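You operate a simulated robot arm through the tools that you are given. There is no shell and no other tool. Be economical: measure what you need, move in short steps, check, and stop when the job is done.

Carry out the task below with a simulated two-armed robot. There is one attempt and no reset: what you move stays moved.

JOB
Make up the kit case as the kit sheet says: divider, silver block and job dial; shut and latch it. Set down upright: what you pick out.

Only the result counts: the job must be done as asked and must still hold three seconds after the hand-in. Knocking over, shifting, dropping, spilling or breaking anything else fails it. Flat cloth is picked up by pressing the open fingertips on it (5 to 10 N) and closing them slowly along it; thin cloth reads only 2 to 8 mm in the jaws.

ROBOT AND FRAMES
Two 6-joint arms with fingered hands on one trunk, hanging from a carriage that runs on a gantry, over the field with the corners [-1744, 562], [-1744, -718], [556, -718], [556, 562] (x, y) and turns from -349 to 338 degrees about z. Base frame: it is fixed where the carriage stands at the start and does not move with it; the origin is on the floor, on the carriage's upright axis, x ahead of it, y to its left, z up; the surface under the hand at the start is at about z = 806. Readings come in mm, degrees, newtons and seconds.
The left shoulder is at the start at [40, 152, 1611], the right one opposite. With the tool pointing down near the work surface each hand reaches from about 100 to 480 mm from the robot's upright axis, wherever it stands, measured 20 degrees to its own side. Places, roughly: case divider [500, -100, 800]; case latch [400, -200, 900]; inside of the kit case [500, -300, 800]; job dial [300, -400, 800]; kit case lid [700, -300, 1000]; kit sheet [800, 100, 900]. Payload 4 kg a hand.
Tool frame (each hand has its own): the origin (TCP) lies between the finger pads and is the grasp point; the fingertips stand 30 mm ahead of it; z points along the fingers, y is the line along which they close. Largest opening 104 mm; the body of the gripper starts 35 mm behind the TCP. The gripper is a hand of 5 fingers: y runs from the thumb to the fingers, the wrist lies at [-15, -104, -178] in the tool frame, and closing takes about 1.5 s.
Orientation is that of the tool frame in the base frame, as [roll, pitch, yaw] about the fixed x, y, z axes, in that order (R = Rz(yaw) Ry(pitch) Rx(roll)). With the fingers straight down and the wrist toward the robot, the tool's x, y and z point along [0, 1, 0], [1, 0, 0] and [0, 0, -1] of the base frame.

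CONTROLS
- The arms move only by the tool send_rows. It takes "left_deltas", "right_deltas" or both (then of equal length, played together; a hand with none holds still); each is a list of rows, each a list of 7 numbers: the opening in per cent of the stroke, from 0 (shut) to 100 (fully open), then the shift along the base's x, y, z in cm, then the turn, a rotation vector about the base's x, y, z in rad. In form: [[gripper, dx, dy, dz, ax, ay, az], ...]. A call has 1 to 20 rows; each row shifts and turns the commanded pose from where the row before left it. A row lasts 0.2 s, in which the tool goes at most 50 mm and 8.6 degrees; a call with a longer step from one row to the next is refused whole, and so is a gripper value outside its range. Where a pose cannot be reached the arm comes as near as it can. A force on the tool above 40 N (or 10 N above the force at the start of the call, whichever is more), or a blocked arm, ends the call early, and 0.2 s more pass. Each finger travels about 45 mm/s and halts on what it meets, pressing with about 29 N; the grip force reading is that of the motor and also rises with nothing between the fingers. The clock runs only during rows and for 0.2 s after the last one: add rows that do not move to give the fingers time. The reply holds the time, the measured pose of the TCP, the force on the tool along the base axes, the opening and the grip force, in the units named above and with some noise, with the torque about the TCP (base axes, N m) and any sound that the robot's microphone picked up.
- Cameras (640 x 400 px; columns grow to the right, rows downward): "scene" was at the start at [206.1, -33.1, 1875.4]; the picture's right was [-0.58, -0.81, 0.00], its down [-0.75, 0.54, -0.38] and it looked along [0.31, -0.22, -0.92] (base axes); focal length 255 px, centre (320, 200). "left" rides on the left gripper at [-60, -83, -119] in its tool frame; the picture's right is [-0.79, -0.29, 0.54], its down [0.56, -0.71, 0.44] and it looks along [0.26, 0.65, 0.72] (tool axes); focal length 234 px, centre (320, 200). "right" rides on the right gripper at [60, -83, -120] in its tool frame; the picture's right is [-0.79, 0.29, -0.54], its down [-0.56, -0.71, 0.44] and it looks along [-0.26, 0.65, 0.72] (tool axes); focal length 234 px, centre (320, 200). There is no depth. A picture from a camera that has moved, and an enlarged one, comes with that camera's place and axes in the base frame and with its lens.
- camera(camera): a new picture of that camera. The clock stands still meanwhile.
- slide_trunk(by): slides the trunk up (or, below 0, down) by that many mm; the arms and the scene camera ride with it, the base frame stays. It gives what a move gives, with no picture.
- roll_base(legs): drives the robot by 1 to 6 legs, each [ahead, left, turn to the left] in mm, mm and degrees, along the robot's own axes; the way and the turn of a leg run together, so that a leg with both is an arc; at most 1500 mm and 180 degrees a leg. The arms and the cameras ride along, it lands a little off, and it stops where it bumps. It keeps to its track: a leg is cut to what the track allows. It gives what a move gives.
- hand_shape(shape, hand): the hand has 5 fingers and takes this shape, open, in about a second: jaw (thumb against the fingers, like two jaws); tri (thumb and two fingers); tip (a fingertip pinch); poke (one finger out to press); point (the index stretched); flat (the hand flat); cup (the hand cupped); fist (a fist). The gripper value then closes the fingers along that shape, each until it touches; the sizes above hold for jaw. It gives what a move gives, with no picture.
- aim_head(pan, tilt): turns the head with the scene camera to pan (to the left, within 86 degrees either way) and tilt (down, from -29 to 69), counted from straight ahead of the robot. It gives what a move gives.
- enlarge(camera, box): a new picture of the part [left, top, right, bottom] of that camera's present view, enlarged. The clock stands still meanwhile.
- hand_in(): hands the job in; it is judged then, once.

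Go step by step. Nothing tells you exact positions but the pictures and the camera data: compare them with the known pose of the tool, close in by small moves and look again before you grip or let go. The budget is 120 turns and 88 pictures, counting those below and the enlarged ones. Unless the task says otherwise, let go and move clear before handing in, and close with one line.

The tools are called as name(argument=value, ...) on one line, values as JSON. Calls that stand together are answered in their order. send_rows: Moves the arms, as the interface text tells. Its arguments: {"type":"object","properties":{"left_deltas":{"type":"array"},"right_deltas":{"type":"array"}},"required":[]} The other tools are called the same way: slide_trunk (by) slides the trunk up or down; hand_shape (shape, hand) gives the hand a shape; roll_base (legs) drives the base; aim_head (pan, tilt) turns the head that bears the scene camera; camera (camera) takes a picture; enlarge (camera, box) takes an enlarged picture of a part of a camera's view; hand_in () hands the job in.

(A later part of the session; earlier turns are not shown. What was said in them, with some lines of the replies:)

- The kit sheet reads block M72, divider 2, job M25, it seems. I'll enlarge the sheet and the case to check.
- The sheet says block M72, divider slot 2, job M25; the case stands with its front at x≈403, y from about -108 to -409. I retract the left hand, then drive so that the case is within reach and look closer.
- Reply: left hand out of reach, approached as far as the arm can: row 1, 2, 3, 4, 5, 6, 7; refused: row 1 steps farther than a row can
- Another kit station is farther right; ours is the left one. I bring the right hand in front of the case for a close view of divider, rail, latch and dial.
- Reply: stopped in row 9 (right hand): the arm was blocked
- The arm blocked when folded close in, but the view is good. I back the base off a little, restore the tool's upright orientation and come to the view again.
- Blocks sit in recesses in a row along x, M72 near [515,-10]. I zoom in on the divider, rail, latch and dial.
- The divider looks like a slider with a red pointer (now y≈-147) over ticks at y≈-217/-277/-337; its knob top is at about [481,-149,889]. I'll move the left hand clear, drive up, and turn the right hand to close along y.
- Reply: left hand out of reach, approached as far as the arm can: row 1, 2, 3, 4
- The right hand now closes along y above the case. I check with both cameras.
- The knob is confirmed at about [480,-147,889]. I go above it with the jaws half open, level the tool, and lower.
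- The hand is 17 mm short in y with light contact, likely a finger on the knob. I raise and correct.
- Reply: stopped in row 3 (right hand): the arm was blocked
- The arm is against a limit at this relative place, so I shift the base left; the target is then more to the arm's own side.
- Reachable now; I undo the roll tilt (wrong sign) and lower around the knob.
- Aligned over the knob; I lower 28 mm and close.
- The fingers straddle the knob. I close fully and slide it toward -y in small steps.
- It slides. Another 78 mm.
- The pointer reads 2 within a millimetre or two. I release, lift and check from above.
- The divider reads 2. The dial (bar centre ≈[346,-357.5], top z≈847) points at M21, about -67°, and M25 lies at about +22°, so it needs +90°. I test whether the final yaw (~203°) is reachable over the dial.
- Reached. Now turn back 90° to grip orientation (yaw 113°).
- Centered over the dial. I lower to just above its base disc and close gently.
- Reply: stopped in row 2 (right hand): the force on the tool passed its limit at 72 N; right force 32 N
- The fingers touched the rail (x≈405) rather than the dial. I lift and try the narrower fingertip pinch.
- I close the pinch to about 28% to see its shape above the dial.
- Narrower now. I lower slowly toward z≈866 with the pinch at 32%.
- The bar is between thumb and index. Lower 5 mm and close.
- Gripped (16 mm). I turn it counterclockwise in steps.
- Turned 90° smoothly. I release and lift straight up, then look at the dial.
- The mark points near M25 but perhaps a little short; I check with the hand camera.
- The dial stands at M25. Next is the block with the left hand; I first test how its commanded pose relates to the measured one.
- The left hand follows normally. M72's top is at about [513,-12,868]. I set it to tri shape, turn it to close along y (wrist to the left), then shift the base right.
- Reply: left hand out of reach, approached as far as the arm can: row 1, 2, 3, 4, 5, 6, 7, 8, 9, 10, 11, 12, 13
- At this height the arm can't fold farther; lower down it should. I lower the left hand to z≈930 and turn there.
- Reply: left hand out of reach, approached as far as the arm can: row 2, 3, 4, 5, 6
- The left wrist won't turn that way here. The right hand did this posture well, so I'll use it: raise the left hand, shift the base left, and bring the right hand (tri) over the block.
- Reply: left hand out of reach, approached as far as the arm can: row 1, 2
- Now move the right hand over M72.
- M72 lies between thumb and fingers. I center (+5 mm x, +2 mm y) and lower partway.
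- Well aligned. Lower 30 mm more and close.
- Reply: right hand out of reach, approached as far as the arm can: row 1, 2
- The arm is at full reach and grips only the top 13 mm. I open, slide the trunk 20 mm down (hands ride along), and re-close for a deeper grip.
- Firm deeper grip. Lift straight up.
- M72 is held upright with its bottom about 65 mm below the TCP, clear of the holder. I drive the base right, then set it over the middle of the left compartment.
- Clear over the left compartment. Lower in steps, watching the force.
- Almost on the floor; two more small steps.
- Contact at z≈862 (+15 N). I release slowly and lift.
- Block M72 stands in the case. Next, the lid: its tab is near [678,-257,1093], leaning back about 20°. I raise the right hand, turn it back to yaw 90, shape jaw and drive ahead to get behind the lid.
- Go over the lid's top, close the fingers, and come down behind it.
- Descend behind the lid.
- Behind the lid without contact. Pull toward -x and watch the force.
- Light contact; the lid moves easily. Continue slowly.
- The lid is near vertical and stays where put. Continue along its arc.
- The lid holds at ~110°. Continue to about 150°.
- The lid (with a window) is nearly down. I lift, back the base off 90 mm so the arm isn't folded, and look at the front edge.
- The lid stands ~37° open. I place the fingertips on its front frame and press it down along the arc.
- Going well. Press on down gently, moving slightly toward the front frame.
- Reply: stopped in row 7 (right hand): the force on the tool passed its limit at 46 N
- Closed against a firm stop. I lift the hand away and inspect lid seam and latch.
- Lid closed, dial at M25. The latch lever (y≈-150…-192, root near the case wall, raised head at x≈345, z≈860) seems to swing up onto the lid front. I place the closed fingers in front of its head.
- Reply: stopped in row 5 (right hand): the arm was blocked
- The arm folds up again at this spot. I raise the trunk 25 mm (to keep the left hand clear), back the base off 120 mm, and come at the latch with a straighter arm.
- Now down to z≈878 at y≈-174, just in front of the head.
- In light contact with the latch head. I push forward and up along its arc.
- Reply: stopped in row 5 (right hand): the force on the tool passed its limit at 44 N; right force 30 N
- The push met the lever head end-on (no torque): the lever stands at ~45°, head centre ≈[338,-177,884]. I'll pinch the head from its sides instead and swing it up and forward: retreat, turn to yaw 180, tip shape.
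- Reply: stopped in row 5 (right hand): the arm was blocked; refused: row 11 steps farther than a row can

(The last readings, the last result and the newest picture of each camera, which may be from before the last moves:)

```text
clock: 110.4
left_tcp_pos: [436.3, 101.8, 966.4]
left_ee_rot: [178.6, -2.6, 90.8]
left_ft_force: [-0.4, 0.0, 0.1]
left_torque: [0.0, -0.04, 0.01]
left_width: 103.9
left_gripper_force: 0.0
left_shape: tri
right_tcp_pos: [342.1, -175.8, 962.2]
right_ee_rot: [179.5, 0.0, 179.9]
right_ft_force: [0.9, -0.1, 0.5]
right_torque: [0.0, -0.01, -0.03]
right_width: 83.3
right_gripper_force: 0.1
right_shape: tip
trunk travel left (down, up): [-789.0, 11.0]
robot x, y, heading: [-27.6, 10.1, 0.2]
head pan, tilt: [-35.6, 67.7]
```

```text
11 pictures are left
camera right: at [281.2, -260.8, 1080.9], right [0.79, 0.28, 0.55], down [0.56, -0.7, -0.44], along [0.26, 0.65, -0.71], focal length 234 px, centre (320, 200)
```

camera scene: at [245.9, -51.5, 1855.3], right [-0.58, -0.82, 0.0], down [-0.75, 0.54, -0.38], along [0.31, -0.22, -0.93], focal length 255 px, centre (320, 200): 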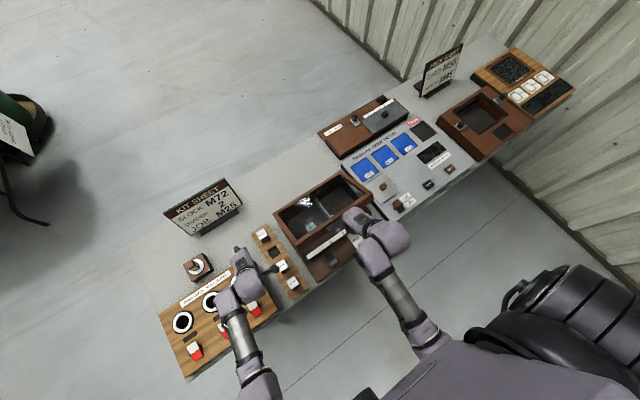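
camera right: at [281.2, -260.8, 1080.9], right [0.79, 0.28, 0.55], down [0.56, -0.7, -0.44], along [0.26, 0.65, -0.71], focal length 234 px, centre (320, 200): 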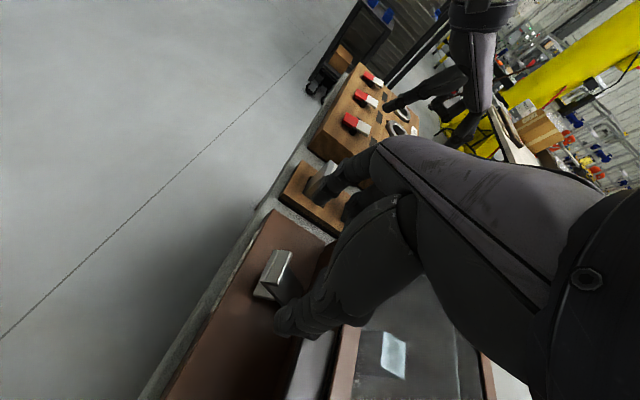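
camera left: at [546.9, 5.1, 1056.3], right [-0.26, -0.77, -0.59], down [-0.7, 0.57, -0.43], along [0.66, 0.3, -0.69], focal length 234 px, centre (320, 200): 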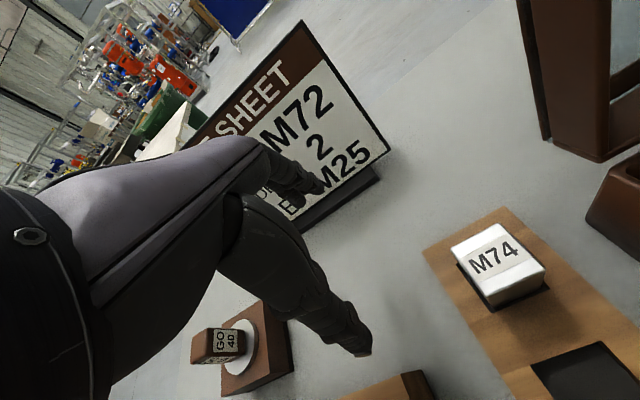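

The latch head is at [339,-174]; right below the hand. Lower and pinch.

send_rows(right_deltas=[[75, -0.1, 0.1, -2, 0, 0, 0], [75, 0, 0, -2, 0, 0, 0], [75, 0, 0, -1.4, 0, 0, 0], [75, 0, 0, 0, 0, 0, 0]])

enlarge(camera="right", box=[200, 160, 400, 360])

```text
clock: 111.4
left_tcp_pos: [436.4, 101.7, 965.6]
left_ee_rot: [178.5, -2.7, 91.0]
left_ft_force: [0.1, -0.7, 0.2]
left_torque: [-0.02, 0.03, -0.02]
left_width: 104.1
left_gripper_force: 0.0
left_shape: tri
right_tcp_pos: [341.4, -175.4, 908.2]
right_ee_rot: [179.5, 0.1, 179.8]
right_ft_force: [-0.1, -0.4, -0.5]
right_torque: [-0.01, -0.02, 0.04]
right_width: 78.3
right_gripper_force: 0.1
right_shape: tip
trunk travel left (down, up): [-789.0, 11.0]
robot x, y, heading: [-26.4, 11.7, 0.2]
head pan, tilt: [-35.6, 67.7]
```

```text
2.00 times, centred on (300, 260) of right
camera zoom: at [280.3, -260.6, 1027.0], right [0.79, 0.28, 0.55], down [0.56, -0.7, -0.44], along [0.26, 0.65, -0.71], focal length 468 px, centre (360, 80)
```

zoom: 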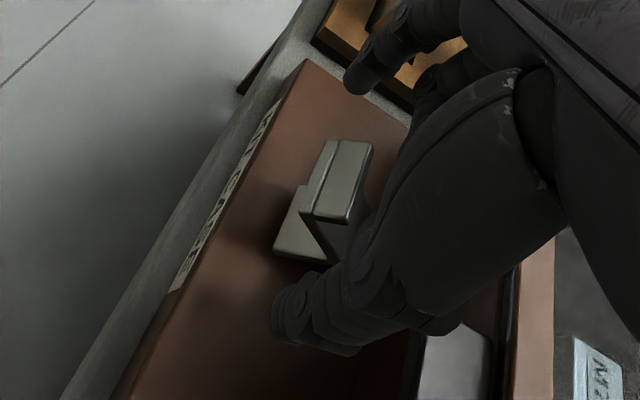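

Pinch the head.

send_rows(right_deltas=[[60, 0, 0, 0, 0, 0, 0], [45, 0, 0, 0, 0, 0, 0], [35, 0, 0, 0, 0, 0, 0], [28, 0, 0, 0, 0, 0, 0], [22, 0, 0, 0, 0, 0, 0], [18, 0, 0, 0, 0, 0, 0], [18, 0, 0, 0, 0, 0, 0]])

send_rows(right_deltas=[[15, 0, 0, 0, 0, 0, 0], [15, 0.3, 0, 0.3, 0, 0, 0], [15, 0.3, 0, 0.3, 0, 0, 0], [15, 0.3, 0, 0.3, 0, 0, 0], [15, 0, 0, 0, 0, 0, 0]])

enlarge(camera="right", box=[200, 160, 400, 360])

```text
clock: 113.0
left_tcp_pos: [436.9, 101.8, 965.8]
left_ee_rot: [178.5, -2.7, 90.9]
left_ft_force: [-1.5, 0.0, 0.0]
left_torque: [-0.03, 0.01, 0.05]
left_width: 103.7
left_gripper_force: 0.0
left_shape: tri
right_tcp_pos: [341.1, -175.5, 907.8]
right_ee_rot: [179.6, 0.2, 179.9]
right_ft_force: [4.4, -0.2, -6.7]
right_torque: [0.21, -0.06, -0.13]
right_width: 25.9
right_gripper_force: 28.9
right_shape: tip
trunk travel left (down, up): [-789.0, 11.0]
robot x, y, heading: [-25.0, 9.5, 0.4]
head pan, tilt: [-35.6, 67.7]
```

```text
clock: 114.2
left_tcp_pos: [436.7, 102.5, 965.7]
left_ee_rot: [178.5, -2.6, 90.9]
left_ft_force: [-0.4, -0.2, 0.9]
left_torque: [0.0, -0.04, 0.03]
left_width: 104.1
left_gripper_force: 0.1
left_shape: tri
right_tcp_pos: [351.7, -176.2, 916.5]
right_ee_rot: [179.6, 0.1, 179.7]
right_ft_force: [5.8, -1.8, -11.2]
right_torque: [0.23, -0.08, -0.17]
right_width: 25.2
right_gripper_force: 28.3
right_shape: tip
trunk travel left (down, up): [-789.0, 11.0]
robot x, y, heading: [-27.3, 9.0, 0.3]
head pan, tilt: [-35.6, 67.7]
```

```text
2.00 times, centred on (300, 260) of right
camera zoom: at [289.7, -260.4, 1036.1], right [0.79, 0.28, 0.55], down [0.56, -0.7, -0.44], along [0.26, 0.65, -0.71], focal length 468 px, centre (360, 80)
```

zoom: 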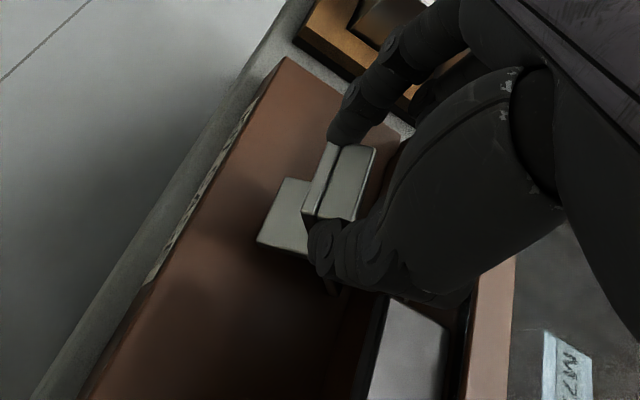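

The lever swings with the pinch. Continue along the arc, more forward now.

send_rows(right_deltas=[[12, 0.4, 0, 0.1, 0, 0, 0], [12, 0.4, 0, 0.1, 0, 0, 0], [12, 0.4, 0, 0.1, 0, 0, 0], [12, 0, 0, 0, 0, 0, 0]])

```text
clock: 115.2
left_tcp_pos: [436.8, 102.2, 965.6]
left_ee_rot: [178.6, -2.5, 90.9]
left_ft_force: [-0.4, -0.3, -0.3]
left_torque: [0.02, 0.01, 0.01]
left_width: 103.8
left_gripper_force: 0.0
left_shape: tri
right_tcp_pos: [361.3, -173.9, 920.1]
right_ee_rot: [179.5, 0.0, 179.7]
right_ft_force: [-2.9, -0.2, 1.9]
right_torque: [0.35, 0.19, -0.05]
right_width: 25.8
right_gripper_force: 29.6
right_shape: tip
trunk travel left (down, up): [-789.0, 11.0]
robot x, y, heading: [-28.6, 12.4, 0.4]
head pan, tilt: [-35.6, 67.7]
```

send_rows(right_deltas=[[12, 0.4, 0, 0.1, 0, 0, 0], [12, 0.4, 0, 0.1, 0, 0, 0], [12, 0.4, 0, 0.05, 0, 0, 0], [12, 0, 0, 0, 0, 0, 0]])

enlarge(camera="right", box=[200, 160, 400, 360])

```text
clock: 116.2
left_tcp_pos: [434.8, 102.5, 966.3]
left_ee_rot: [178.8, -2.5, 90.9]
left_ft_force: [0.0, 0.3, 0.4]
left_torque: [-0.01, -0.03, 0.0]
left_width: 103.8
left_gripper_force: 0.0
left_shape: tri
right_tcp_pos: [371.3, -175.1, 921.8]
right_ee_rot: [179.4, -0.2, 179.9]
right_ft_force: [-16.4, 2.9, 15.5]
right_torque: [0.15, 0.47, -0.11]
right_width: 26.9
right_gripper_force: 29.0
right_shape: tip
trunk travel left (down, up): [-789.0, 11.0]
robot x, y, heading: [-29.2, 13.2, 0.3]
head pan, tilt: [-35.6, 67.7]
```

```text
2.00 times, centred on (300, 260) of right
camera zoom: at [310.6, -259.7, 1041.1], right [0.79, 0.28, 0.54], down [0.55, -0.7, -0.44], along [0.26, 0.65, -0.71], focal length 468 px, centre (360, 80)
```

zoom: 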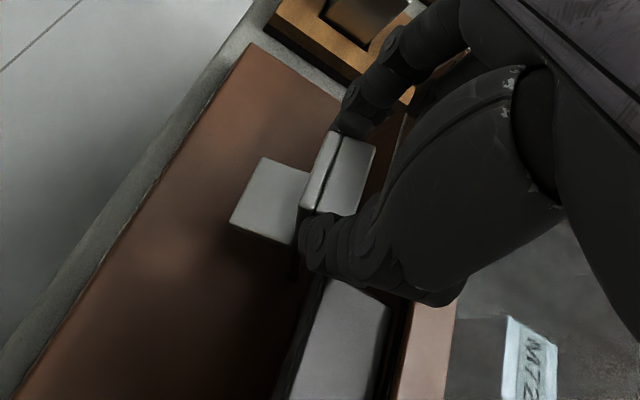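

The arc needs more height. Correct upward, then continue at 45°.

send_rows(right_deltas=[[12, 0, 0, 0.4, 0, 0, 0], [12, 0, 0, 0.4, 0, 0, 0], [12, 0, 0, 0, 0, 0, 0]])

send_rows(right_deltas=[[12, 0.3, 0, 0.2, 0, 0, 0], [12, 0.3, 0, 0.2, 0, 0, 0], [12, 0, 0, 0, 0, 0, 0]])

```text
clock: 117.0
left_tcp_pos: [436.5, 102.2, 965.7]
left_ee_rot: [178.6, -2.7, 91.0]
left_ft_force: [-0.4, -0.6, -0.4]
left_torque: [-0.01, -0.02, 0.01]
left_width: 104.0
left_gripper_force: 0.0
left_shape: tri
right_tcp_pos: [374.5, -176.0, 928.2]
right_ee_rot: [179.5, 0.2, 179.8]
right_ft_force: [5.3, 0.5, -24.3]
right_torque: [0.25, -0.14, -0.17]
right_width: 24.4
right_gripper_force: 28.6
right_shape: tip
trunk travel left (down, up): [-789.0, 11.0]
robot x, y, heading: [-30.8, 9.6, 0.4]
head pan, tilt: [-35.6, 67.7]
```

```text
clock: 117.8
left_tcp_pos: [436.9, 102.1, 965.9]
left_ee_rot: [178.6, -2.8, 90.9]
left_ft_force: [-0.6, -0.3, -1.4]
left_torque: [0.02, -0.01, 0.01]
left_width: 103.7
left_gripper_force: 0.1
left_shape: tri
right_tcp_pos: [378.7, -174.9, 933.2]
right_ee_rot: [179.6, 0.0, 179.8]
right_ft_force: [4.8, -1.9, -27.1]
right_torque: [0.2, -0.07, -0.15]
right_width: 23.7
right_gripper_force: 29.6
right_shape: tip
trunk travel left (down, up): [-789.0, 11.0]
robot x, y, heading: [-25.0, 13.0, 0.3]
head pan, tilt: [-35.6, 67.7]
```

Now slightly too high; the lever is nearly upright. Move forward and slightly down.

send_rows(right_deltas=[[12, 0.3, 0, -0.3, 0, 0, 0], [12, 0.4, 0, -0.1, 0, 0, 0], [12, 0.4, 0, 0, 0, 0, 0], [12, 0, 0, 0, 0, 0, 0]])

enlarge(camera="right", box=[200, 160, 400, 360])

```text
clock: 118.8
left_tcp_pos: [436.2, 102.4, 966.4]
left_ee_rot: [178.5, -2.5, 90.9]
left_ft_force: [-0.4, 0.3, 0.5]
left_torque: [-0.04, 0.02, -0.04]
left_width: 103.9
left_gripper_force: 0.1
left_shape: tri
right_tcp_pos: [391.5, -175.3, 930.2]
right_ee_rot: [179.6, 0.1, 179.8]
right_ft_force: [-2.5, 0.2, 6.0]
right_torque: [0.11, 0.15, -0.19]
right_width: 25.2
right_gripper_force: 29.2
right_shape: tip
trunk travel left (down, up): [-789.0, 11.0]
robot x, y, heading: [-26.1, 12.9, 0.4]
head pan, tilt: [-35.6, 67.7]
```

```text
2.00 times, centred on (300, 260) of right
camera zoom: at [330.6, -260.5, 1049.9], right [0.79, 0.28, 0.55], down [0.56, -0.7, -0.44], along [0.26, 0.65, -0.71], focal length 468 px, centre (360, 80)
```

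zoom: 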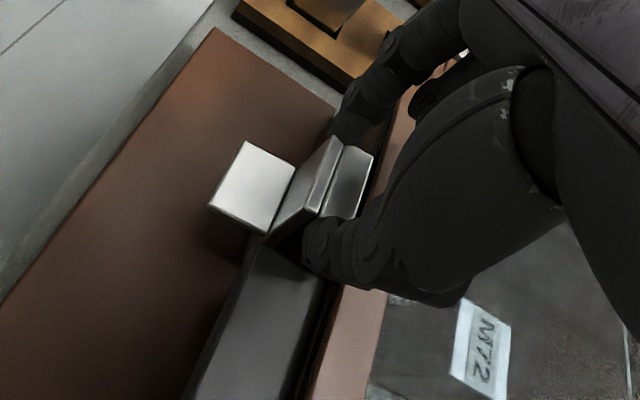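

The lever is upright now. Continue forward until it seats.

send_rows(right_deltas=[[12, 0.4, 0, 0, 0, 0, 0], [12, 0.4, 0, 0, 0, 0, 0], [12, 0.3, 0, -0.1, 0, 0, 0], [12, 0, 0, 0, 0, 0, 0]])

enlarge(camera="right", box=[200, 160, 400, 360])

```text
clock: 119.8
left_tcp_pos: [434.6, 101.3, 965.2]
left_ee_rot: [178.7, -2.7, 90.9]
left_ft_force: [0.3, -0.1, 0.5]
left_torque: [-0.01, 0.03, 0.0]
left_width: 103.9
left_gripper_force: 0.1
left_shape: tri
right_tcp_pos: [399.4, -176.0, 928.7]
right_ee_rot: [179.6, -0.3, 179.8]
right_ft_force: [-17.0, -1.8, 16.9]
right_torque: [-0.23, 0.42, -0.25]
right_width: 26.9
right_gripper_force: 29.6
right_shape: tip
trunk travel left (down, up): [-789.0, 11.0]
robot x, y, heading: [-24.3, 11.2, 0.1]
head pan, tilt: [-35.6, 67.7]
```

```text
2.00 times, centred on (300, 260) of right
camera zoom: at [338.7, -260.5, 1048.0], right [0.79, 0.28, 0.54], down [0.55, -0.7, -0.44], along [0.26, 0.65, -0.71], focal length 468 px, centre (360, 80)
```

zoom: 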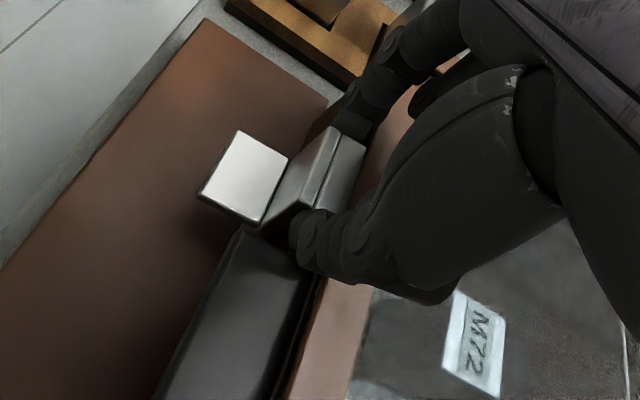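

Resistance is rising as it meets the lid; press a little further.

send_rows(right_deltas=[[12, 0.2, 0, 0.3, 0, 0, 0], [12, 0.3, 0, 0, 0, 0, 0], [12, 0.3, 0, 0, 0, 0, 0], [12, 0.3, 0, 0, 0, 0, 0], [12, 0, 0, 0, 0, 0, 0]])

```text
clock: 121.0
left_tcp_pos: [430.0, 101.1, 963.7]
left_ee_rot: [178.8, -2.6, 90.8]
left_ft_force: [-0.6, 0.5, -0.5]
left_torque: [0.0, 0.01, -0.03]
left_width: 104.1
left_gripper_force: 0.1
left_shape: tri
right_tcp_pos: [402.3, -175.6, 928.9]
right_ee_rot: [179.5, -1.0, -179.9]
right_ft_force: [-36.8, -2.5, 12.4]
right_torque: [-0.17, 0.84, -0.1]
right_width: 26.7
right_gripper_force: 29.0
right_shape: tip
trunk travel left (down, up): [-789.0, 11.0]
robot x, y, heading: [-30.0, 11.5, 0.3]
head pan, tilt: [-35.6, 67.7]
```

It's at a stop (37 N). Release gently, lift clear, and look.

send_rows(right_deltas=[[12, -0.3, 0, 0, 0, 0, 0], [25, 0, 0, 0, 0, 0, 0], [45, 0, 0, 0, 0, 0, 0], [60, 0, 0, 0, 0, 0, 0], [60, 0, 0, 0, 0, 0, 0], [60, 0, 0, 2, 0, 0, 0], [60, 0, 0, 3, 0, 0, 0], [60, -1, -3, 3, 0, 0, 0], [60, -1, -4, 0, 0, 0, 0], [60, -1, -4, 0, 0, 0, 0], [60, 0, 0, 0, 0, 0, 0]])

enlarge(camera="right", box=[180, 120, 380, 300])

```text
clock: 123.4
left_tcp_pos: [437.3, 102.0, 966.4]
left_ee_rot: [178.7, -2.6, 90.9]
left_ft_force: [0.4, -0.1, -0.3]
left_torque: [-0.05, -0.01, 0.01]
left_width: 103.8
left_gripper_force: 0.1
left_shape: tri
right_tcp_pos: [381.9, -285.1, 1013.9]
right_ee_rot: [179.5, 0.1, 179.7]
right_ft_force: [0.1, -0.5, -0.5]
right_torque: [0.0, 0.03, 0.01]
right_width: 62.1
right_gripper_force: 0.1
right_shape: tip
trunk travel left (down, up): [-789.0, 11.0]
robot x, y, heading: [-26.4, 11.1, 0.3]
head pan, tilt: [-35.6, 67.7]
```

```text
2.22 times, centred on (280, 210) of right
camera zoom: at [320.9, -369.7, 1133.5], right [0.79, 0.28, 0.55], down [0.56, -0.7, -0.44], along [0.26, 0.65, -0.71], focal length 520 px, centre (409, 178)
```

zoom: 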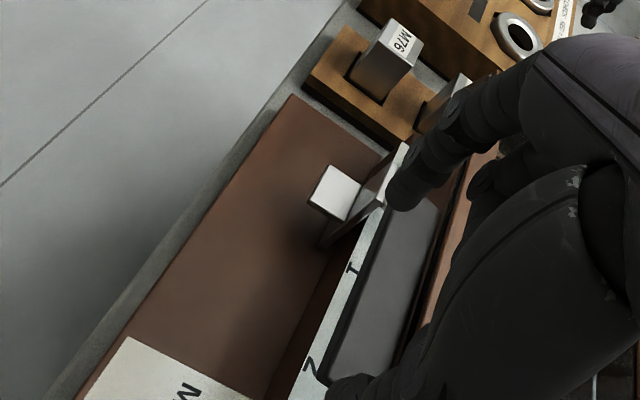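

The rail is visible again, so the lid seems to have been lifted a bit. I check with the scene camera.

enlarge(camera="scene", box=[265, 150, 385, 250])

```text
4.00 times, centred on (325, 200) of scene
camera zoom: at [179.8, -21.5, 1880.4], right [-0.58, -0.82, 0.0], down [-0.75, 0.53, -0.38], along [0.31, -0.22, -0.92], focal length 1019 px, centre (300, 200)
```

zoom: 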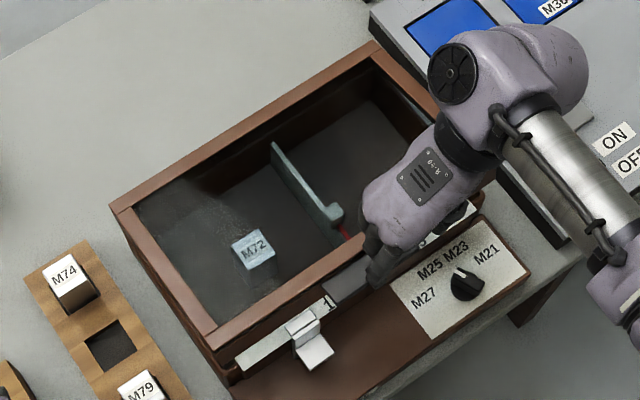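

The thumb must have lifted the lid by its tab while retreating; the latch lever stands upright with its flange pointing forward (≈[373,-178,874]). I'll press that flange down to swing the lever back out, then close the lid again.

send_rows(right_deltas=[[30, -2.5, 0, 0, 0, 0, 0], [5, 0, 3.5, 0, 0, 0, 0], [0, 0, 3.6, 0, 0, 0, 0], [0, 0, 3.6, 0, 0, 0, 0], [0, 0, 0, -3, 0, 0, 0], [0, 0, 0, -3, 0, 0, 0], [0, 0.2, 0, -2, 0, 0, 0], [0, 0, 0, 0, 0, 0, 0]])

```text
clock: 125.2
left_tcp_pos: [435.6, 101.5, 964.9]
left_ee_rot: [178.5, -2.7, 91.0]
left_ft_force: [0.6, -0.4, 0.5]
left_torque: [-0.02, 0.03, 0.04]
left_width: 104.1
left_gripper_force: 0.0
left_shape: tri
right_tcp_pos: [357.8, -177.7, 932.1]
right_ee_rot: [179.5, 0.0, 179.9]
right_ft_force: [-0.6, 0.2, -0.2]
right_torque: [-0.02, -0.01, -0.02]
right_width: 0.0
right_gripper_force: 28.7
right_shape: tip
trunk travel left (down, up): [-789.0, 11.0]
robot x, y, heading: [-25.9, 13.2, 0.3]
head pan, tilt: [-35.6, 67.7]
```

Press down on the flange.

send_rows(right_deltas=[[0, 0.3, 0, -1.5, 0, 0, 0], [0, 0, 0, -1, 0, 0, 0], [0, 0, 0, -1, 0, 0, 0], [0, 0, 0, -0.8, 0, 0, 0], [0, -0.3, 0, -0.8, 0, 0, 0], [0, -0.3, 0, -0.6, 0, 0, 0], [0, 0, 0, 0, 0, 0, 0]])

```text
clock: 126.1
left_tcp_pos: [433.5, 99.6, 964.4]
left_ee_rot: [178.7, -2.5, 90.9]
left_ft_force: [0.0, -0.2, -0.7]
left_torque: [0.04, -0.02, -0.03]
left_width: 103.9
left_gripper_force: 0.0
left_shape: tri
right_tcp_pos: [350.0, -180.4, 892.4]
right_ee_rot: [179.5, -0.9, -179.8]
right_ft_force: [-21.0, -5.7, 26.1]
right_torque: [0.46, -1.84, 0.02]
right_width: 0.0
right_gripper_force: 28.8
right_shape: tip
trunk travel left (down, up): [-789.0, 11.0]
robot x, y, heading: [-28.9, 10.1, 0.2]
head pan, tilt: [-35.6, 67.7]
stopped in row 4 (right hand): the force on the tool passed its limit at 55 N (the readings are from after the stop); the commanded pose is now the measured one
```

The palm is hitting the raised lid. I back off and prepare to grip the lid's tab by its ends to raise the lid out of the way; one look first.

send_rows(right_deltas=[[0, -1.5, 0, 1, 0, 0, 0], [0, 0, 0, 4, 0, 0, 0], [0, 0, 0, 4, 0, 0, 0], [50, 0, -3.5, 1, 0, 0, 0], [95, 1.5, -4, 0, 0, 0, 0], [95, 1.5, 0, 0, 0, 0, 0], [95, 1, 0, 0, 0, 0, 0], [95, 0, 0, 0, 0, 0, 0]])

camera(camera="right")

```text
clock: 127.9
left_tcp_pos: [436.6, 101.7, 966.5]
left_ee_rot: [178.6, -2.5, 90.8]
left_ft_force: [0.3, 0.3, 0.2]
left_torque: [-0.03, 0.01, 0.03]
left_width: 104.0
left_gripper_force: 0.0
left_shape: tri
right_tcp_pos: [380.4, -254.4, 992.5]
right_ee_rot: [179.4, -0.3, -179.8]
right_ft_force: [0.1, 0.4, 0.1]
right_torque: [0.0, -0.01, 0.03]
right_width: 95.6
right_gripper_force: 0.0
right_shape: tip
trunk travel left (down, up): [-789.0, 11.0]
robot x, y, heading: [-22.2, 9.1, 0.3]
head pan, tilt: [-35.6, 67.7]
```

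```text
3 pictures are left
camera right: at [322.0, -339.9, 1112.3], right [0.79, 0.28, 0.54], down [0.56, -0.7, -0.45], along [0.25, 0.66, -0.71], focal length 234 px, centre (320, 200)
```

right: 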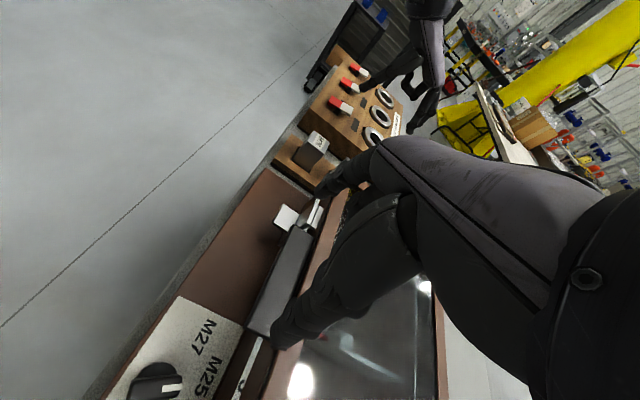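

The lid is nearly down again (tab z≈891), so the palm now has room. I retry the flange press slightly farther left and forward.

send_rows(right_deltas=[[60, -1.5, 2, 0, 0, 0, 0], [20, -1.2, 3.5, 0, 0, 0, 0], [0, 0, 3.5, 0, 0, 0, 0], [0, 0, 0, -2, 0, 0, 0], [0, 0, 0, -3, 0, 0, 0], [0, 0, 0, -2.5, 0, 0, 0], [0, 0, 0, 0, 0, 0, 0]])

send_rows(right_deltas=[[0, 0, 0, -0.7, 0, 0, 0], [0, 0, 0, -0.7, 0, 0, 0], [0, 0, 0, -0.7, 0, 0, 0], [0, 0, 0, 0, 0, 0, 0]])

```text
clock: 129.5
left_tcp_pos: [437.5, 102.4, 968.4]
left_ee_rot: [178.6, -2.6, 90.9]
left_ft_force: [0.1, 0.2, 0.0]
left_torque: [0.02, 0.01, 0.0]
left_width: 104.1
left_gripper_force: 0.1
left_shape: tri
right_tcp_pos: [352.4, -160.7, 917.7]
right_ee_rot: [179.3, -0.4, -179.9]
right_ft_force: [-0.5, 0.9, -0.1]
right_torque: [-0.01, -0.02, 0.01]
right_width: 0.0
right_gripper_force: 29.2
right_shape: tip
trunk travel left (down, up): [-789.0, 11.0]
robot x, y, heading: [-27.4, 11.9, 0.1]
head pan, tilt: [-35.6, 67.7]
```

```text
clock: 130.5
left_tcp_pos: [436.9, 102.1, 965.8]
left_ee_rot: [178.5, -2.6, 90.8]
left_ft_force: [0.2, -0.5, 0.4]
left_torque: [0.03, -0.01, 0.02]
left_width: 104.1
left_gripper_force: 0.1
left_shape: tri
right_tcp_pos: [354.0, -163.1, 895.7]
right_ee_rot: [179.5, -0.4, -179.9]
right_ft_force: [-0.6, -0.8, -0.6]
right_torque: [0.02, 0.03, -0.01]
right_width: 0.1
right_gripper_force: 28.8
right_shape: tip
trunk travel left (down, up): [-789.0, 11.0]
robot x, y, heading: [-29.1, 11.4, 0.5]
head pan, tilt: [-35.6, 67.7]
```

No contact yet; go up, 12 mm forward, and press again.

send_rows(right_deltas=[[0, 0, 0, 2.5, 0, 0, 0], [0, 1.3, -0.4, 0, 0, 0, 0], [0, 0, 0, -1, 0, 0, 0], [0, 0, 0, -1, 0, 0, 0], [0, 0, 0, -0.7, 0, 0, 0], [0, 0, 0, -0.6, 0, 0, 0], [0, 0, 0, 0, 0, 0, 0]])

```text
clock: 131.7
left_tcp_pos: [434.8, 99.6, 965.3]
left_ee_rot: [178.6, -2.5, 90.9]
left_ft_force: [-0.2, 0.4, -0.3]
left_torque: [-0.01, -0.02, 0.01]
left_width: 104.1
left_gripper_force: 0.0
left_shape: tri
right_tcp_pos: [366.2, -168.0, 899.9]
right_ee_rot: [179.0, -0.7, -179.7]
right_ft_force: [-5.7, -4.6, 4.7]
right_torque: [0.14, -0.22, -0.07]
right_width: 0.0
right_gripper_force: 29.0
right_shape: tip
trunk travel left (down, up): [-789.0, 11.0]
robot x, y, heading: [-24.9, 12.2, 0.2]
head pan, tilt: [-35.6, 67.7]
stopped in row 5 (right hand): the force on the tool passed its limit at 49 N (the readings are from after the stop); the commanded pose is now the measured one
```

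In contact with the flange; press in small steps.

send_rows(right_deltas=[[0, 0, 0, -0.2, 0, 0, 0], [0, 0, 0, -0.2, 0, 0, 0], [0, 0, 0, -0.2, 0, 0, 0], [0, 0, 0, 0, 0, 0, 0]])

```text
clock: 132.4
left_tcp_pos: [433.7, 99.7, 966.3]
left_ee_rot: [178.6, -2.6, 90.8]
left_ft_force: [1.0, -0.2, -0.8]
left_torque: [0.01, 0.03, 0.0]
left_width: 103.8
left_gripper_force: 0.1
left_shape: tri
right_tcp_pos: [365.4, -166.6, 898.0]
right_ee_rot: [178.6, -0.8, -179.4]
right_ft_force: [-14.2, -0.9, 31.2]
right_torque: [0.11, -0.87, 0.07]
right_width: 0.1
right_gripper_force: 28.8
right_shape: tip
trunk travel left (down, up): [-789.0, 11.0]
robot x, y, heading: [-23.0, 11.7, 0.3]
head pan, tilt: [-35.6, 67.7]
stopped in row 3 (right hand): the force on the tool passed its limit at 43 N (the readings are from after the stop); the commanded pose is now the measured one
```

The raised lid rests on the lever's lip and blocks the palm. I'll lift the lid by hooking the opening index finger under the right end of its tab (tab spans y≈-205…-312).

send_rows(right_deltas=[[0, -1, 0, 1, 0, 0, 0], [0, 0, 0, 4, 0, 0, 0], [0, 0, 0, 4, 0, 0, 0], [0, 0, -4.4, 0, 0, 0, 0], [0, 0, -4.4, 0, 0, 0, 0], [5, 0.8, -4.4, 0, 0, 0, 0], [10, 1.2, -4.4, 0, 0, 0, 0], [10, 0.8, 0, -3, 0, 0, 0], [10, 0, 0, -3, 0, 0, 0], [10, 0, 0, -2, 0, 0, 0], [10, 0, 0, 0, 0, 0, 0]])

enlarge(camera="right", box=[180, 120, 420, 360])

```text
clock: 134.8
left_tcp_pos: [436.4, 100.5, 966.9]
left_ee_rot: [178.5, -2.6, 90.9]
left_ft_force: [0.0, 0.7, 0.0]
left_torque: [0.01, -0.02, -0.02]
left_width: 104.0
left_gripper_force: 0.1
left_shape: tri
right_tcp_pos: [373.2, -330.1, 939.9]
right_ee_rot: [178.6, -0.6, -179.6]
right_ft_force: [-0.7, 0.7, -0.1]
right_torque: [0.0, -0.03, -0.02]
right_width: 10.5
right_gripper_force: 0.0
right_shape: tip
right hand out of reach, approached as far as the arm can: row 9, 10
trunk travel left (down, up): [-789.0, 11.0]
robot x, y, heading: [-28.1, 13.4, -0.0]
head pan, tilt: [-35.6, 67.7]
```

```text
1.67 times, centred on (300, 240) of right
camera zoom: at [314.1, -416.8, 1060.0], right [0.79, 0.28, 0.54], down [0.56, -0.69, -0.46], along [0.25, 0.67, -0.71], focal length 390 px, centre (353, 133)
```

zoom: 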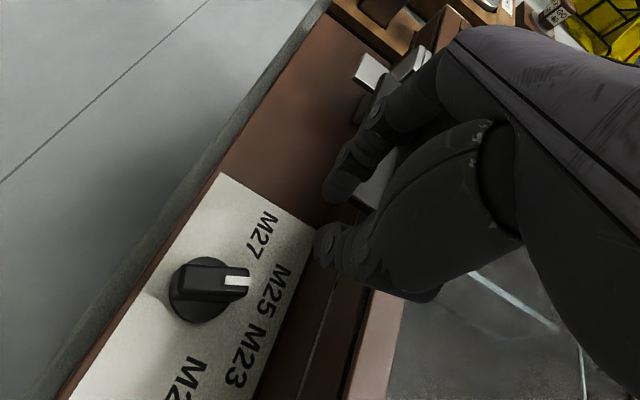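

From this view the lid looks closed with its seam visible and the latch upright, as if the press snapped it shut. I move the hand clear and use one scene close-up to verify.

send_rows(right_deltas=[[10, -1, 0, 3, 0, 0, 0], [10, -2, -2, 3, 0, 0, 0], [10, -2, -4, 0, 0, 0, 0], [10, 0, -4, 0, 0, 0, 0], [10, 0, -4, 0, 0, 0, 0], [10, 0, 0, 0, 0, 0, 0]])

enlarge(camera="scene", box=[280, 185, 370, 255])

```text
clock: 136.2
left_tcp_pos: [436.5, 100.4, 966.2]
left_ee_rot: [178.6, -2.6, 90.9]
left_ft_force: [0.2, -0.7, 0.6]
left_torque: [0.03, -0.01, 0.03]
left_width: 103.9
left_gripper_force: 0.1
left_shape: tri
right_tcp_pos: [321.5, -470.2, 1001.3]
right_ee_rot: [178.7, -0.6, -179.6]
right_ft_force: [-0.1, 0.0, 0.4]
right_torque: [-0.04, 0.04, 0.02]
right_width: 10.6
right_gripper_force: 0.0
right_shape: tip
trunk travel left (down, up): [-789.0, 11.0]
robot x, y, heading: [-26.6, 12.0, 0.1]
head pan, tilt: [-35.6, 67.7]
```

```text
5.71 times, centred on (325, 220) of scene
camera zoom: at [179.0, -21.7, 1880.4], right [-0.58, -0.82, 0.0], down [-0.75, 0.54, -0.38], along [0.31, -0.22, -0.92], focal length 1456 px, centre (291, 86)
```

zoom: 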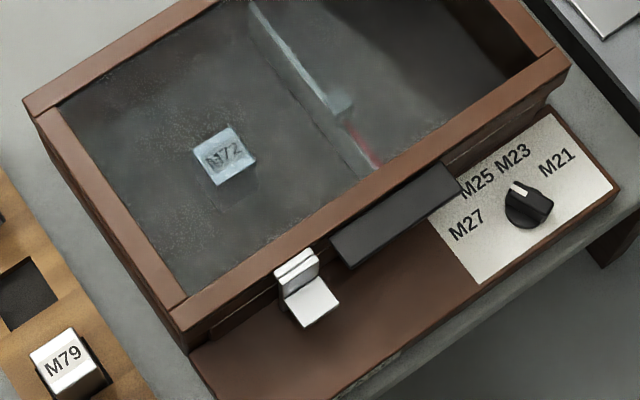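

The lid is shut with the lever upright, its head (x≈394, z≈907) just in front of the lid edge (x≈405). I'll push the head forward from the front, above its flange, until it seats firmly.

send_rows(right_deltas=[[0, 0.4, 4.3, 0, 0, 0, 0], [0, 0.4, 4.3, 0, 0, 0, 0], [0, 0.4, 4.3, 0, 0, 0, 0], [0, 0.4, 4.3, 0, 0, 0, 0], [0, 0.4, 4.3, 0, 0, 0, 0], [0, 0.4, 4.3, 0, 0, 0, 0], [0, 0.4, 3.8, 0, 0.02, 0, 0], [0, 0, 0, -3, 0, 0, 0], [0, 0, 0, -3, 0, 0, 0], [0, 0, 0, -1.9, 0, 0, 0], [0, 0, 0, 0, 0, 0, 0]])

send_rows(right_deltas=[[0, 0.4, 0, 0, 0, 0, 0], [0, 0.4, 0, 0, 0, 0, 0], [0, 0.4, 0, 0, 0, 0, 0], [0, 0, 0, 0, 0, 0, 0]])

```text
clock: 138.6
left_tcp_pos: [436.0, 101.7, 965.0]
left_ee_rot: [178.7, -2.6, 90.9]
left_ft_force: [0.2, 0.8, -0.2]
left_torque: [0.01, 0.0, -0.02]
left_width: 104.1
left_gripper_force: 0.1
left_shape: tri
right_tcp_pos: [349.2, -175.7, 920.9]
right_ee_rot: [177.4, -0.6, -179.5]
right_ft_force: [1.2, -0.9, 0.1]
right_torque: [0.03, -0.01, 0.0]
right_width: 0.0
right_gripper_force: 28.4
right_shape: tip
trunk travel left (down, up): [-789.0, 11.0]
robot x, y, heading: [-27.0, 10.7, 0.3]
head pan, tilt: [-35.6, 67.7]
```

```text
clock: 139.6
left_tcp_pos: [436.7, 101.7, 966.7]
left_ee_rot: [178.6, -2.6, 90.9]
left_ft_force: [-0.5, 0.5, -0.1]
left_torque: [-0.03, 0.0, 0.03]
left_width: 103.9
left_gripper_force: 0.1
left_shape: tri
right_tcp_pos: [361.5, -173.7, 921.4]
right_ee_rot: [177.6, -0.6, -179.5]
right_ft_force: [0.3, 0.4, 0.4]
right_torque: [-0.02, -0.02, 0.0]
right_width: 0.1
right_gripper_force: 29.0
right_shape: tip
trunk travel left (down, up): [-789.0, 11.0]
robot x, y, heading: [-24.9, 12.0, 0.4]
head pan, tilt: [-35.6, 67.7]
```

send_rows(right_deltas=[[0, 0.4, 0, 0, 0, 0, 0], [0, 0.4, 0, 0, 0, 0, 0], [0, 0.3, 0, 0, 0, 0, 0], [0, 0, 0, 0, 0, 0, 0]])

send_rows(right_deltas=[[0, 0.3, 0, 0, 0, 0, 0], [0, 0.3, 0, 0, 0, 0, 0], [0, 0, 0, 0, 0, 0, 0]])

send_rows(right_deltas=[[0, 0.3, 0, 0, 0, 0, 0], [0, 0.3, 0, 0, 0, 0, 0], [0, 0, 0, 0, 0, 0, 0]])

```text
clock: 140.6
left_tcp_pos: [436.2, 102.2, 965.4]
left_ee_rot: [178.6, -2.5, 90.9]
left_ft_force: [-0.5, 0.8, 0.2]
left_torque: [0.0, -0.03, -0.01]
left_width: 104.0
left_gripper_force: 0.0
left_shape: tri
right_tcp_pos: [373.8, -174.0, 922.1]
right_ee_rot: [177.4, -0.6, -179.5]
right_ft_force: [0.7, 0.8, 0.4]
right_torque: [0.02, 0.01, -0.02]
right_width: 0.0
right_gripper_force: 29.4
right_shape: tip
trunk travel left (down, up): [-789.0, 11.0]
robot x, y, heading: [-25.4, 10.5, 0.0]
head pan, tilt: [-35.6, 67.7]
```

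```text
clock: 141.4
left_tcp_pos: [434.8, 101.5, 966.2]
left_ee_rot: [178.6, -2.6, 90.8]
left_ft_force: [-0.2, -1.0, -0.1]
left_torque: [0.02, 0.0, 0.04]
left_width: 103.7
left_gripper_force: 0.0
left_shape: tri
right_tcp_pos: [377.7, -175.0, 921.2]
right_ee_rot: [177.5, -0.7, -179.6]
right_ft_force: [-4.9, -0.8, 1.7]
right_torque: [0.0, 0.06, 0.03]
right_width: 0.1
right_gripper_force: 28.7
right_shape: tip
trunk travel left (down, up): [-789.0, 11.0]
robot x, y, heading: [-26.1, 9.9, 0.1]
head pan, tilt: [-35.6, 67.7]
```

```text
clock: 142.2
left_tcp_pos: [432.2, 100.0, 964.5]
left_ee_rot: [178.7, -2.6, 90.9]
left_ft_force: [0.1, -0.1, 0.0]
left_torque: [0.01, 0.02, 0.03]
left_width: 103.9
left_gripper_force: 0.1
left_shape: tri
right_tcp_pos: [378.9, -175.4, 919.4]
right_ee_rot: [177.5, -1.1, -179.6]
right_ft_force: [-22.1, -2.9, 8.5]
right_torque: [0.0, 0.28, 0.05]
right_width: 0.1
right_gripper_force: 29.1
right_shape: tip
trunk travel left (down, up): [-789.0, 11.0]
robot x, y, heading: [-30.0, 12.1, 0.1]
head pan, tilt: [-35.6, 67.7]
```

The lever meets a firm stop. To be sure, I press the lid fully down at the front frame, then push the lever once more and compare the stop position.

send_rows(right_deltas=[[0, -1, 0, 0, 0, 0, 0], [0, 0, 0, 4, 0, 0, 0], [0, 0, 0, 3, 0, 0, 0], [0, 2, -3, 0, 0, 0, 0], [0, 3, -3, 0, 0, 0, 0], [0, 1, 0, -2, 0, 0, 0], [0, 0, 0, -1, 0, 0, 0], [0, 0, 0, 0, 0, 0, 0]])

send_rows(right_deltas=[[0, 0, 0, -0.5, 0, 0, 0], [0, 0, 0, -0.4, 0, 0, 0], [0, 0, 0, -0.3, 0, 0, 0], [0, 0, 0, -0.3, 0, 0, 0], [0, 0, 0, -0.3, 0, 0, 0], [0, 0, 0, -0.3, 0, 0, 0], [0, 0, 0, 0, 0, 0, 0]])

```text
clock: 144.0
left_tcp_pos: [435.3, 101.4, 966.3]
left_ee_rot: [178.6, -2.6, 90.8]
left_ft_force: [-0.3, 0.6, 0.3]
left_torque: [0.0, 0.0, 0.0]
left_width: 104.0
left_gripper_force: 0.1
left_shape: tri
right_tcp_pos: [435.2, -233.0, 960.7]
right_ee_rot: [177.5, -0.6, -179.6]
right_ft_force: [0.5, -0.3, -0.4]
right_torque: [-0.02, 0.03, 0.01]
right_width: 0.0
right_gripper_force: 29.3
right_shape: tip
trunk travel left (down, up): [-789.0, 11.0]
robot x, y, heading: [-27.2, 13.0, 0.2]
head pan, tilt: [-35.6, 67.7]
```

```text
clock: 145.6
left_tcp_pos: [436.0, 101.7, 965.5]
left_ee_rot: [178.6, -2.6, 90.9]
left_ft_force: [-0.4, -0.7, -0.1]
left_torque: [0.0, -0.01, 0.0]
left_width: 103.8
left_gripper_force: 0.0
left_shape: tri
right_tcp_pos: [425.6, -231.5, 951.7]
right_ee_rot: [177.4, -0.7, -179.6]
right_ft_force: [-0.4, 0.6, -0.6]
right_torque: [0.02, -0.03, 0.01]
right_width: 0.1
right_gripper_force: 29.0
right_shape: tip
right hand out of reach, approached as far as the arm can: row 1, 2, 4, 6
trunk travel left (down, up): [-789.0, 11.0]
robot x, y, heading: [-26.1, 10.0, 0.2]
head pan, tilt: [-35.6, 67.7]
```

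Out of reach there; I drive ahead 45 mm and press again.

roll_base(legs=[[45, 0, 0]])

send_rows(right_deltas=[[0, -2, 0, 0.5, 0, 0, 0], [0, -2.5, 0, 0, 0, 0, 0], [0, 0, 0, -0.6, 0, 0, 0], [0, 0, 0, -0.4, 0, 0, 0], [0, 0, 0, -0.3, 0, 0, 0], [0, 0, 0, -0.3, 0, 0, 0], [0, 0, 0, -0.3, 0, 0, 0], [0, 0, 0, -0.3, 0, 0, 0], [0, 0, 0, 0, 0, 0, 0]])

```text
clock: 146.5
left_tcp_pos: [481.7, 100.6, 966.1]
left_ee_rot: [178.5, -2.6, 90.9]
left_ft_force: [0.1, 0.3, -0.2]
left_torque: [0.0, 0.01, 0.0]
left_width: 103.8
left_gripper_force: 0.1
left_shape: tri
right_tcp_pos: [471.2, -232.5, 951.6]
right_ee_rot: [177.5, -0.6, -179.5]
right_ft_force: [0.0, -0.2, -0.1]
right_torque: [0.0, 0.02, 0.01]
right_width: 0.0
right_gripper_force: 28.9
right_shape: tip
trunk travel left (down, up): [-789.0, 11.0]
robot x, y, heading: [17.1, 11.9, 0.1]
head pan, tilt: [-35.6, 67.7]
```

```text
clock: 148.5
left_tcp_pos: [481.8, 101.7, 966.0]
left_ee_rot: [178.5, -2.7, 90.9]
left_ft_force: [0.1, -1.0, 0.1]
left_torque: [0.0, -0.01, 0.02]
left_width: 103.9
left_gripper_force: 0.0
left_shape: tri
right_tcp_pos: [425.7, -232.4, 935.1]
right_ee_rot: [177.6, -0.5, -179.5]
right_ft_force: [0.3, 0.3, 8.3]
right_torque: [0.07, 0.06, 0.02]
right_width: 0.0
right_gripper_force: 29.4
right_shape: tip
trunk travel left (down, up): [-789.0, 11.0]
robot x, y, heading: [18.5, 10.6, 0.4]
head pan, tilt: [-35.6, 67.7]
```

send_rows(right_deltas=[[0, 0, 0, -0.2, 0, 0, 0], [0, 0, 0, -0.2, 0, 0, 0], [0, 0, 0, 0, 0, 0, 0]])

send_rows(right_deltas=[[0, 0, 0, 2, 0, 0, 0], [0, -2, 1, 4, 0, 0, 0], [0, -3, 3, 0, 0, 0, 0], [0, -2, 1.8, 0, 0, 0, 0], [0, 0, 0, -4, 0, 0, 0], [0, 0, 0, -3, 0, 0, 0], [0, 0, 0, 0, 0, 0, 0]])

```text
clock: 149.2
left_tcp_pos: [481.1, 98.8, 964.1]
left_ee_rot: [178.6, -2.6, 90.7]
left_ft_force: [-0.3, 0.9, -0.5]
left_torque: [-0.01, 0.01, -0.02]
left_width: 104.0
left_gripper_force: 0.1
left_shape: tri
right_tcp_pos: [427.4, -235.9, 933.8]
right_ee_rot: [177.6, -0.5, -179.5]
right_ft_force: [-6.5, -3.9, 27.6]
right_torque: [0.16, 0.17, 0.06]
right_width: 2.7
right_gripper_force: 28.9
right_shape: tip
trunk travel left (down, up): [-789.0, 11.0]
robot x, y, heading: [18.9, 8.2, 0.1]
head pan, tilt: [-35.6, 67.7]
stopped in row 3 (right hand): the force on the tool passed its limit at 41 N (the readings are from after the stop); the commanded pose is now the measured one
```

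```text
clock: 150.8
left_tcp_pos: [481.0, 100.2, 965.6]
left_ee_rot: [178.6, -2.6, 90.8]
left_ft_force: [-0.1, 0.4, 0.4]
left_torque: [0.0, -0.02, 0.0]
left_width: 103.9
left_gripper_force: 0.0
left_shape: tri
right_tcp_pos: [355.6, -173.7, 922.9]
right_ee_rot: [177.5, -0.5, -179.6]
right_ft_force: [0.2, 0.6, -0.5]
right_torque: [0.01, 0.0, -0.02]
right_width: 0.3
right_gripper_force: 29.0
right_shape: tip
trunk travel left (down, up): [-789.0, 11.0]
robot x, y, heading: [15.5, 11.7, 0.3]
head pan, tilt: [-35.6, 67.7]
```

The lid is hard shut at 41 N. Push the lever again.

send_rows(right_deltas=[[0, 0.5, 0, 0, 0, 0, 0], [0, 0.5, 0, 0, 0, 0, 0], [0, 0.5, 0, 0, 0, 0, 0], [0, 0.4, 0, 0, 0, 0, 0], [0, 0.3, 0, 0, 0, 0, 0], [0, 0.3, 0, 0, 0, 0, 0], [0, 0.2, 0, 0, 0, 0, 0], [0, 0.2, 0, 0, 0, 0, 0], [0, 0.2, 0, 0, 0, 0, 0], [0, 0, 0, 0, 0, 0, 0]])

```text
clock: 153.0
left_tcp_pos: [475.0, 100.8, 964.6]
left_ee_rot: [178.7, -2.7, 90.7]
left_ft_force: [-0.5, -0.1, -0.3]
left_torque: [-0.01, -0.03, 0.03]
left_width: 104.0
left_gripper_force: 0.0
left_shape: tri
right_tcp_pos: [379.7, -175.3, 920.3]
right_ee_rot: [177.6, -1.0, -179.5]
right_ft_force: [-24.7, -1.4, 6.4]
right_torque: [0.05, 0.29, 0.18]
right_width: 0.6
right_gripper_force: 29.4
right_shape: tip
trunk travel left (down, up): [-789.0, 11.0]
robot x, y, heading: [11.5, 14.0, 0.3]
head pan, tilt: [-35.6, 67.7]
```

Same stop, so the lever is fully home with the lid shut. Back straight off, lift clear and take the last picture.

send_rows(right_deltas=[[0, -1, 0, 0, 0, 0, 0], [0, -2, 0, 0, 0, 0, 0], [0, -2, 0, 2, 0, 0, 0], [0, 0, 0, 4, 0, 0, 0], [0, 0, -4, 2, 0, 0, 0], [0, 0, -4, 0, 0, 0, 0], [0, 0, -4, 0, 0, 0, 0], [0, 0, -4, 0, 0, 0, 0], [0, 0, -4, 0, 0, 0, 0], [0, 0, -4, 0, 0, 0, 0], [0, 0, 0, 0, 0, 0, 0]])

enlarge(camera="scene", box=[280, 185, 380, 265])

```text
clock: 155.4
left_tcp_pos: [479.8, 101.4, 965.9]
left_ee_rot: [178.7, -2.6, 90.7]
left_ft_force: [0.7, -0.5, 0.7]
left_torque: [-0.01, 0.06, 0.0]
left_width: 104.2
left_gripper_force: 0.1
left_shape: tri
right_tcp_pos: [335.9, -415.6, 1002.0]
right_ee_rot: [177.5, -0.6, -179.5]
right_ft_force: [0.2, -0.6, 1.1]
right_torque: [0.04, 0.02, -0.04]
right_width: 0.0
right_gripper_force: 29.2
right_shape: tip
trunk travel left (down, up): [-789.0, 11.0]
robot x, y, heading: [22.0, 11.6, 0.3]
head pan, tilt: [-35.6, 67.7]
```

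```text
5.00 times, centred on (330, 225) of scene
camera zoom: at [223.4, -21.9, 1880.4], right [-0.58, -0.81, 0.0], down [-0.75, 0.54, -0.38], along [0.31, -0.22, -0.92], focal length 1274 px, centre (270, 75)
```

zoom: 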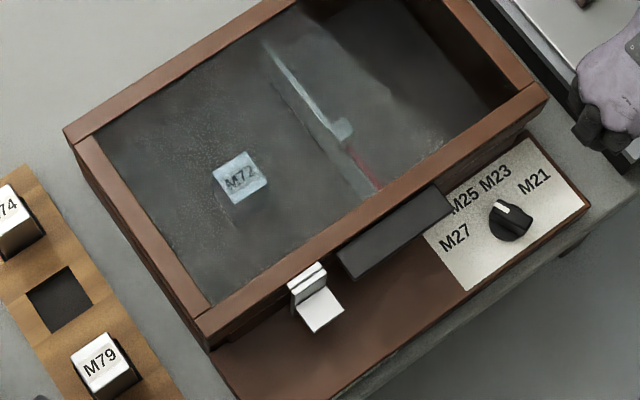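

The lid is shut with the latch lever upright against it. M72 stands upright in the case, the divider reads 2, the dial is at M25, and both hands are clear, so I hand in.

hand_in()

```text
The job is handed in.
```

I've handed in the kit case, made up to the sheet: divider at 2, silver block M72 upright inside, job dial at M25, lid shut. The latch lever is pushed up to its stop, but I couldn't see for certain that its lip has caught the lid. On my first try at the latch, the hand raised the lid slightly as it pulled away, so I closed it again, pressed it hard down and pushed the latch home a second time.
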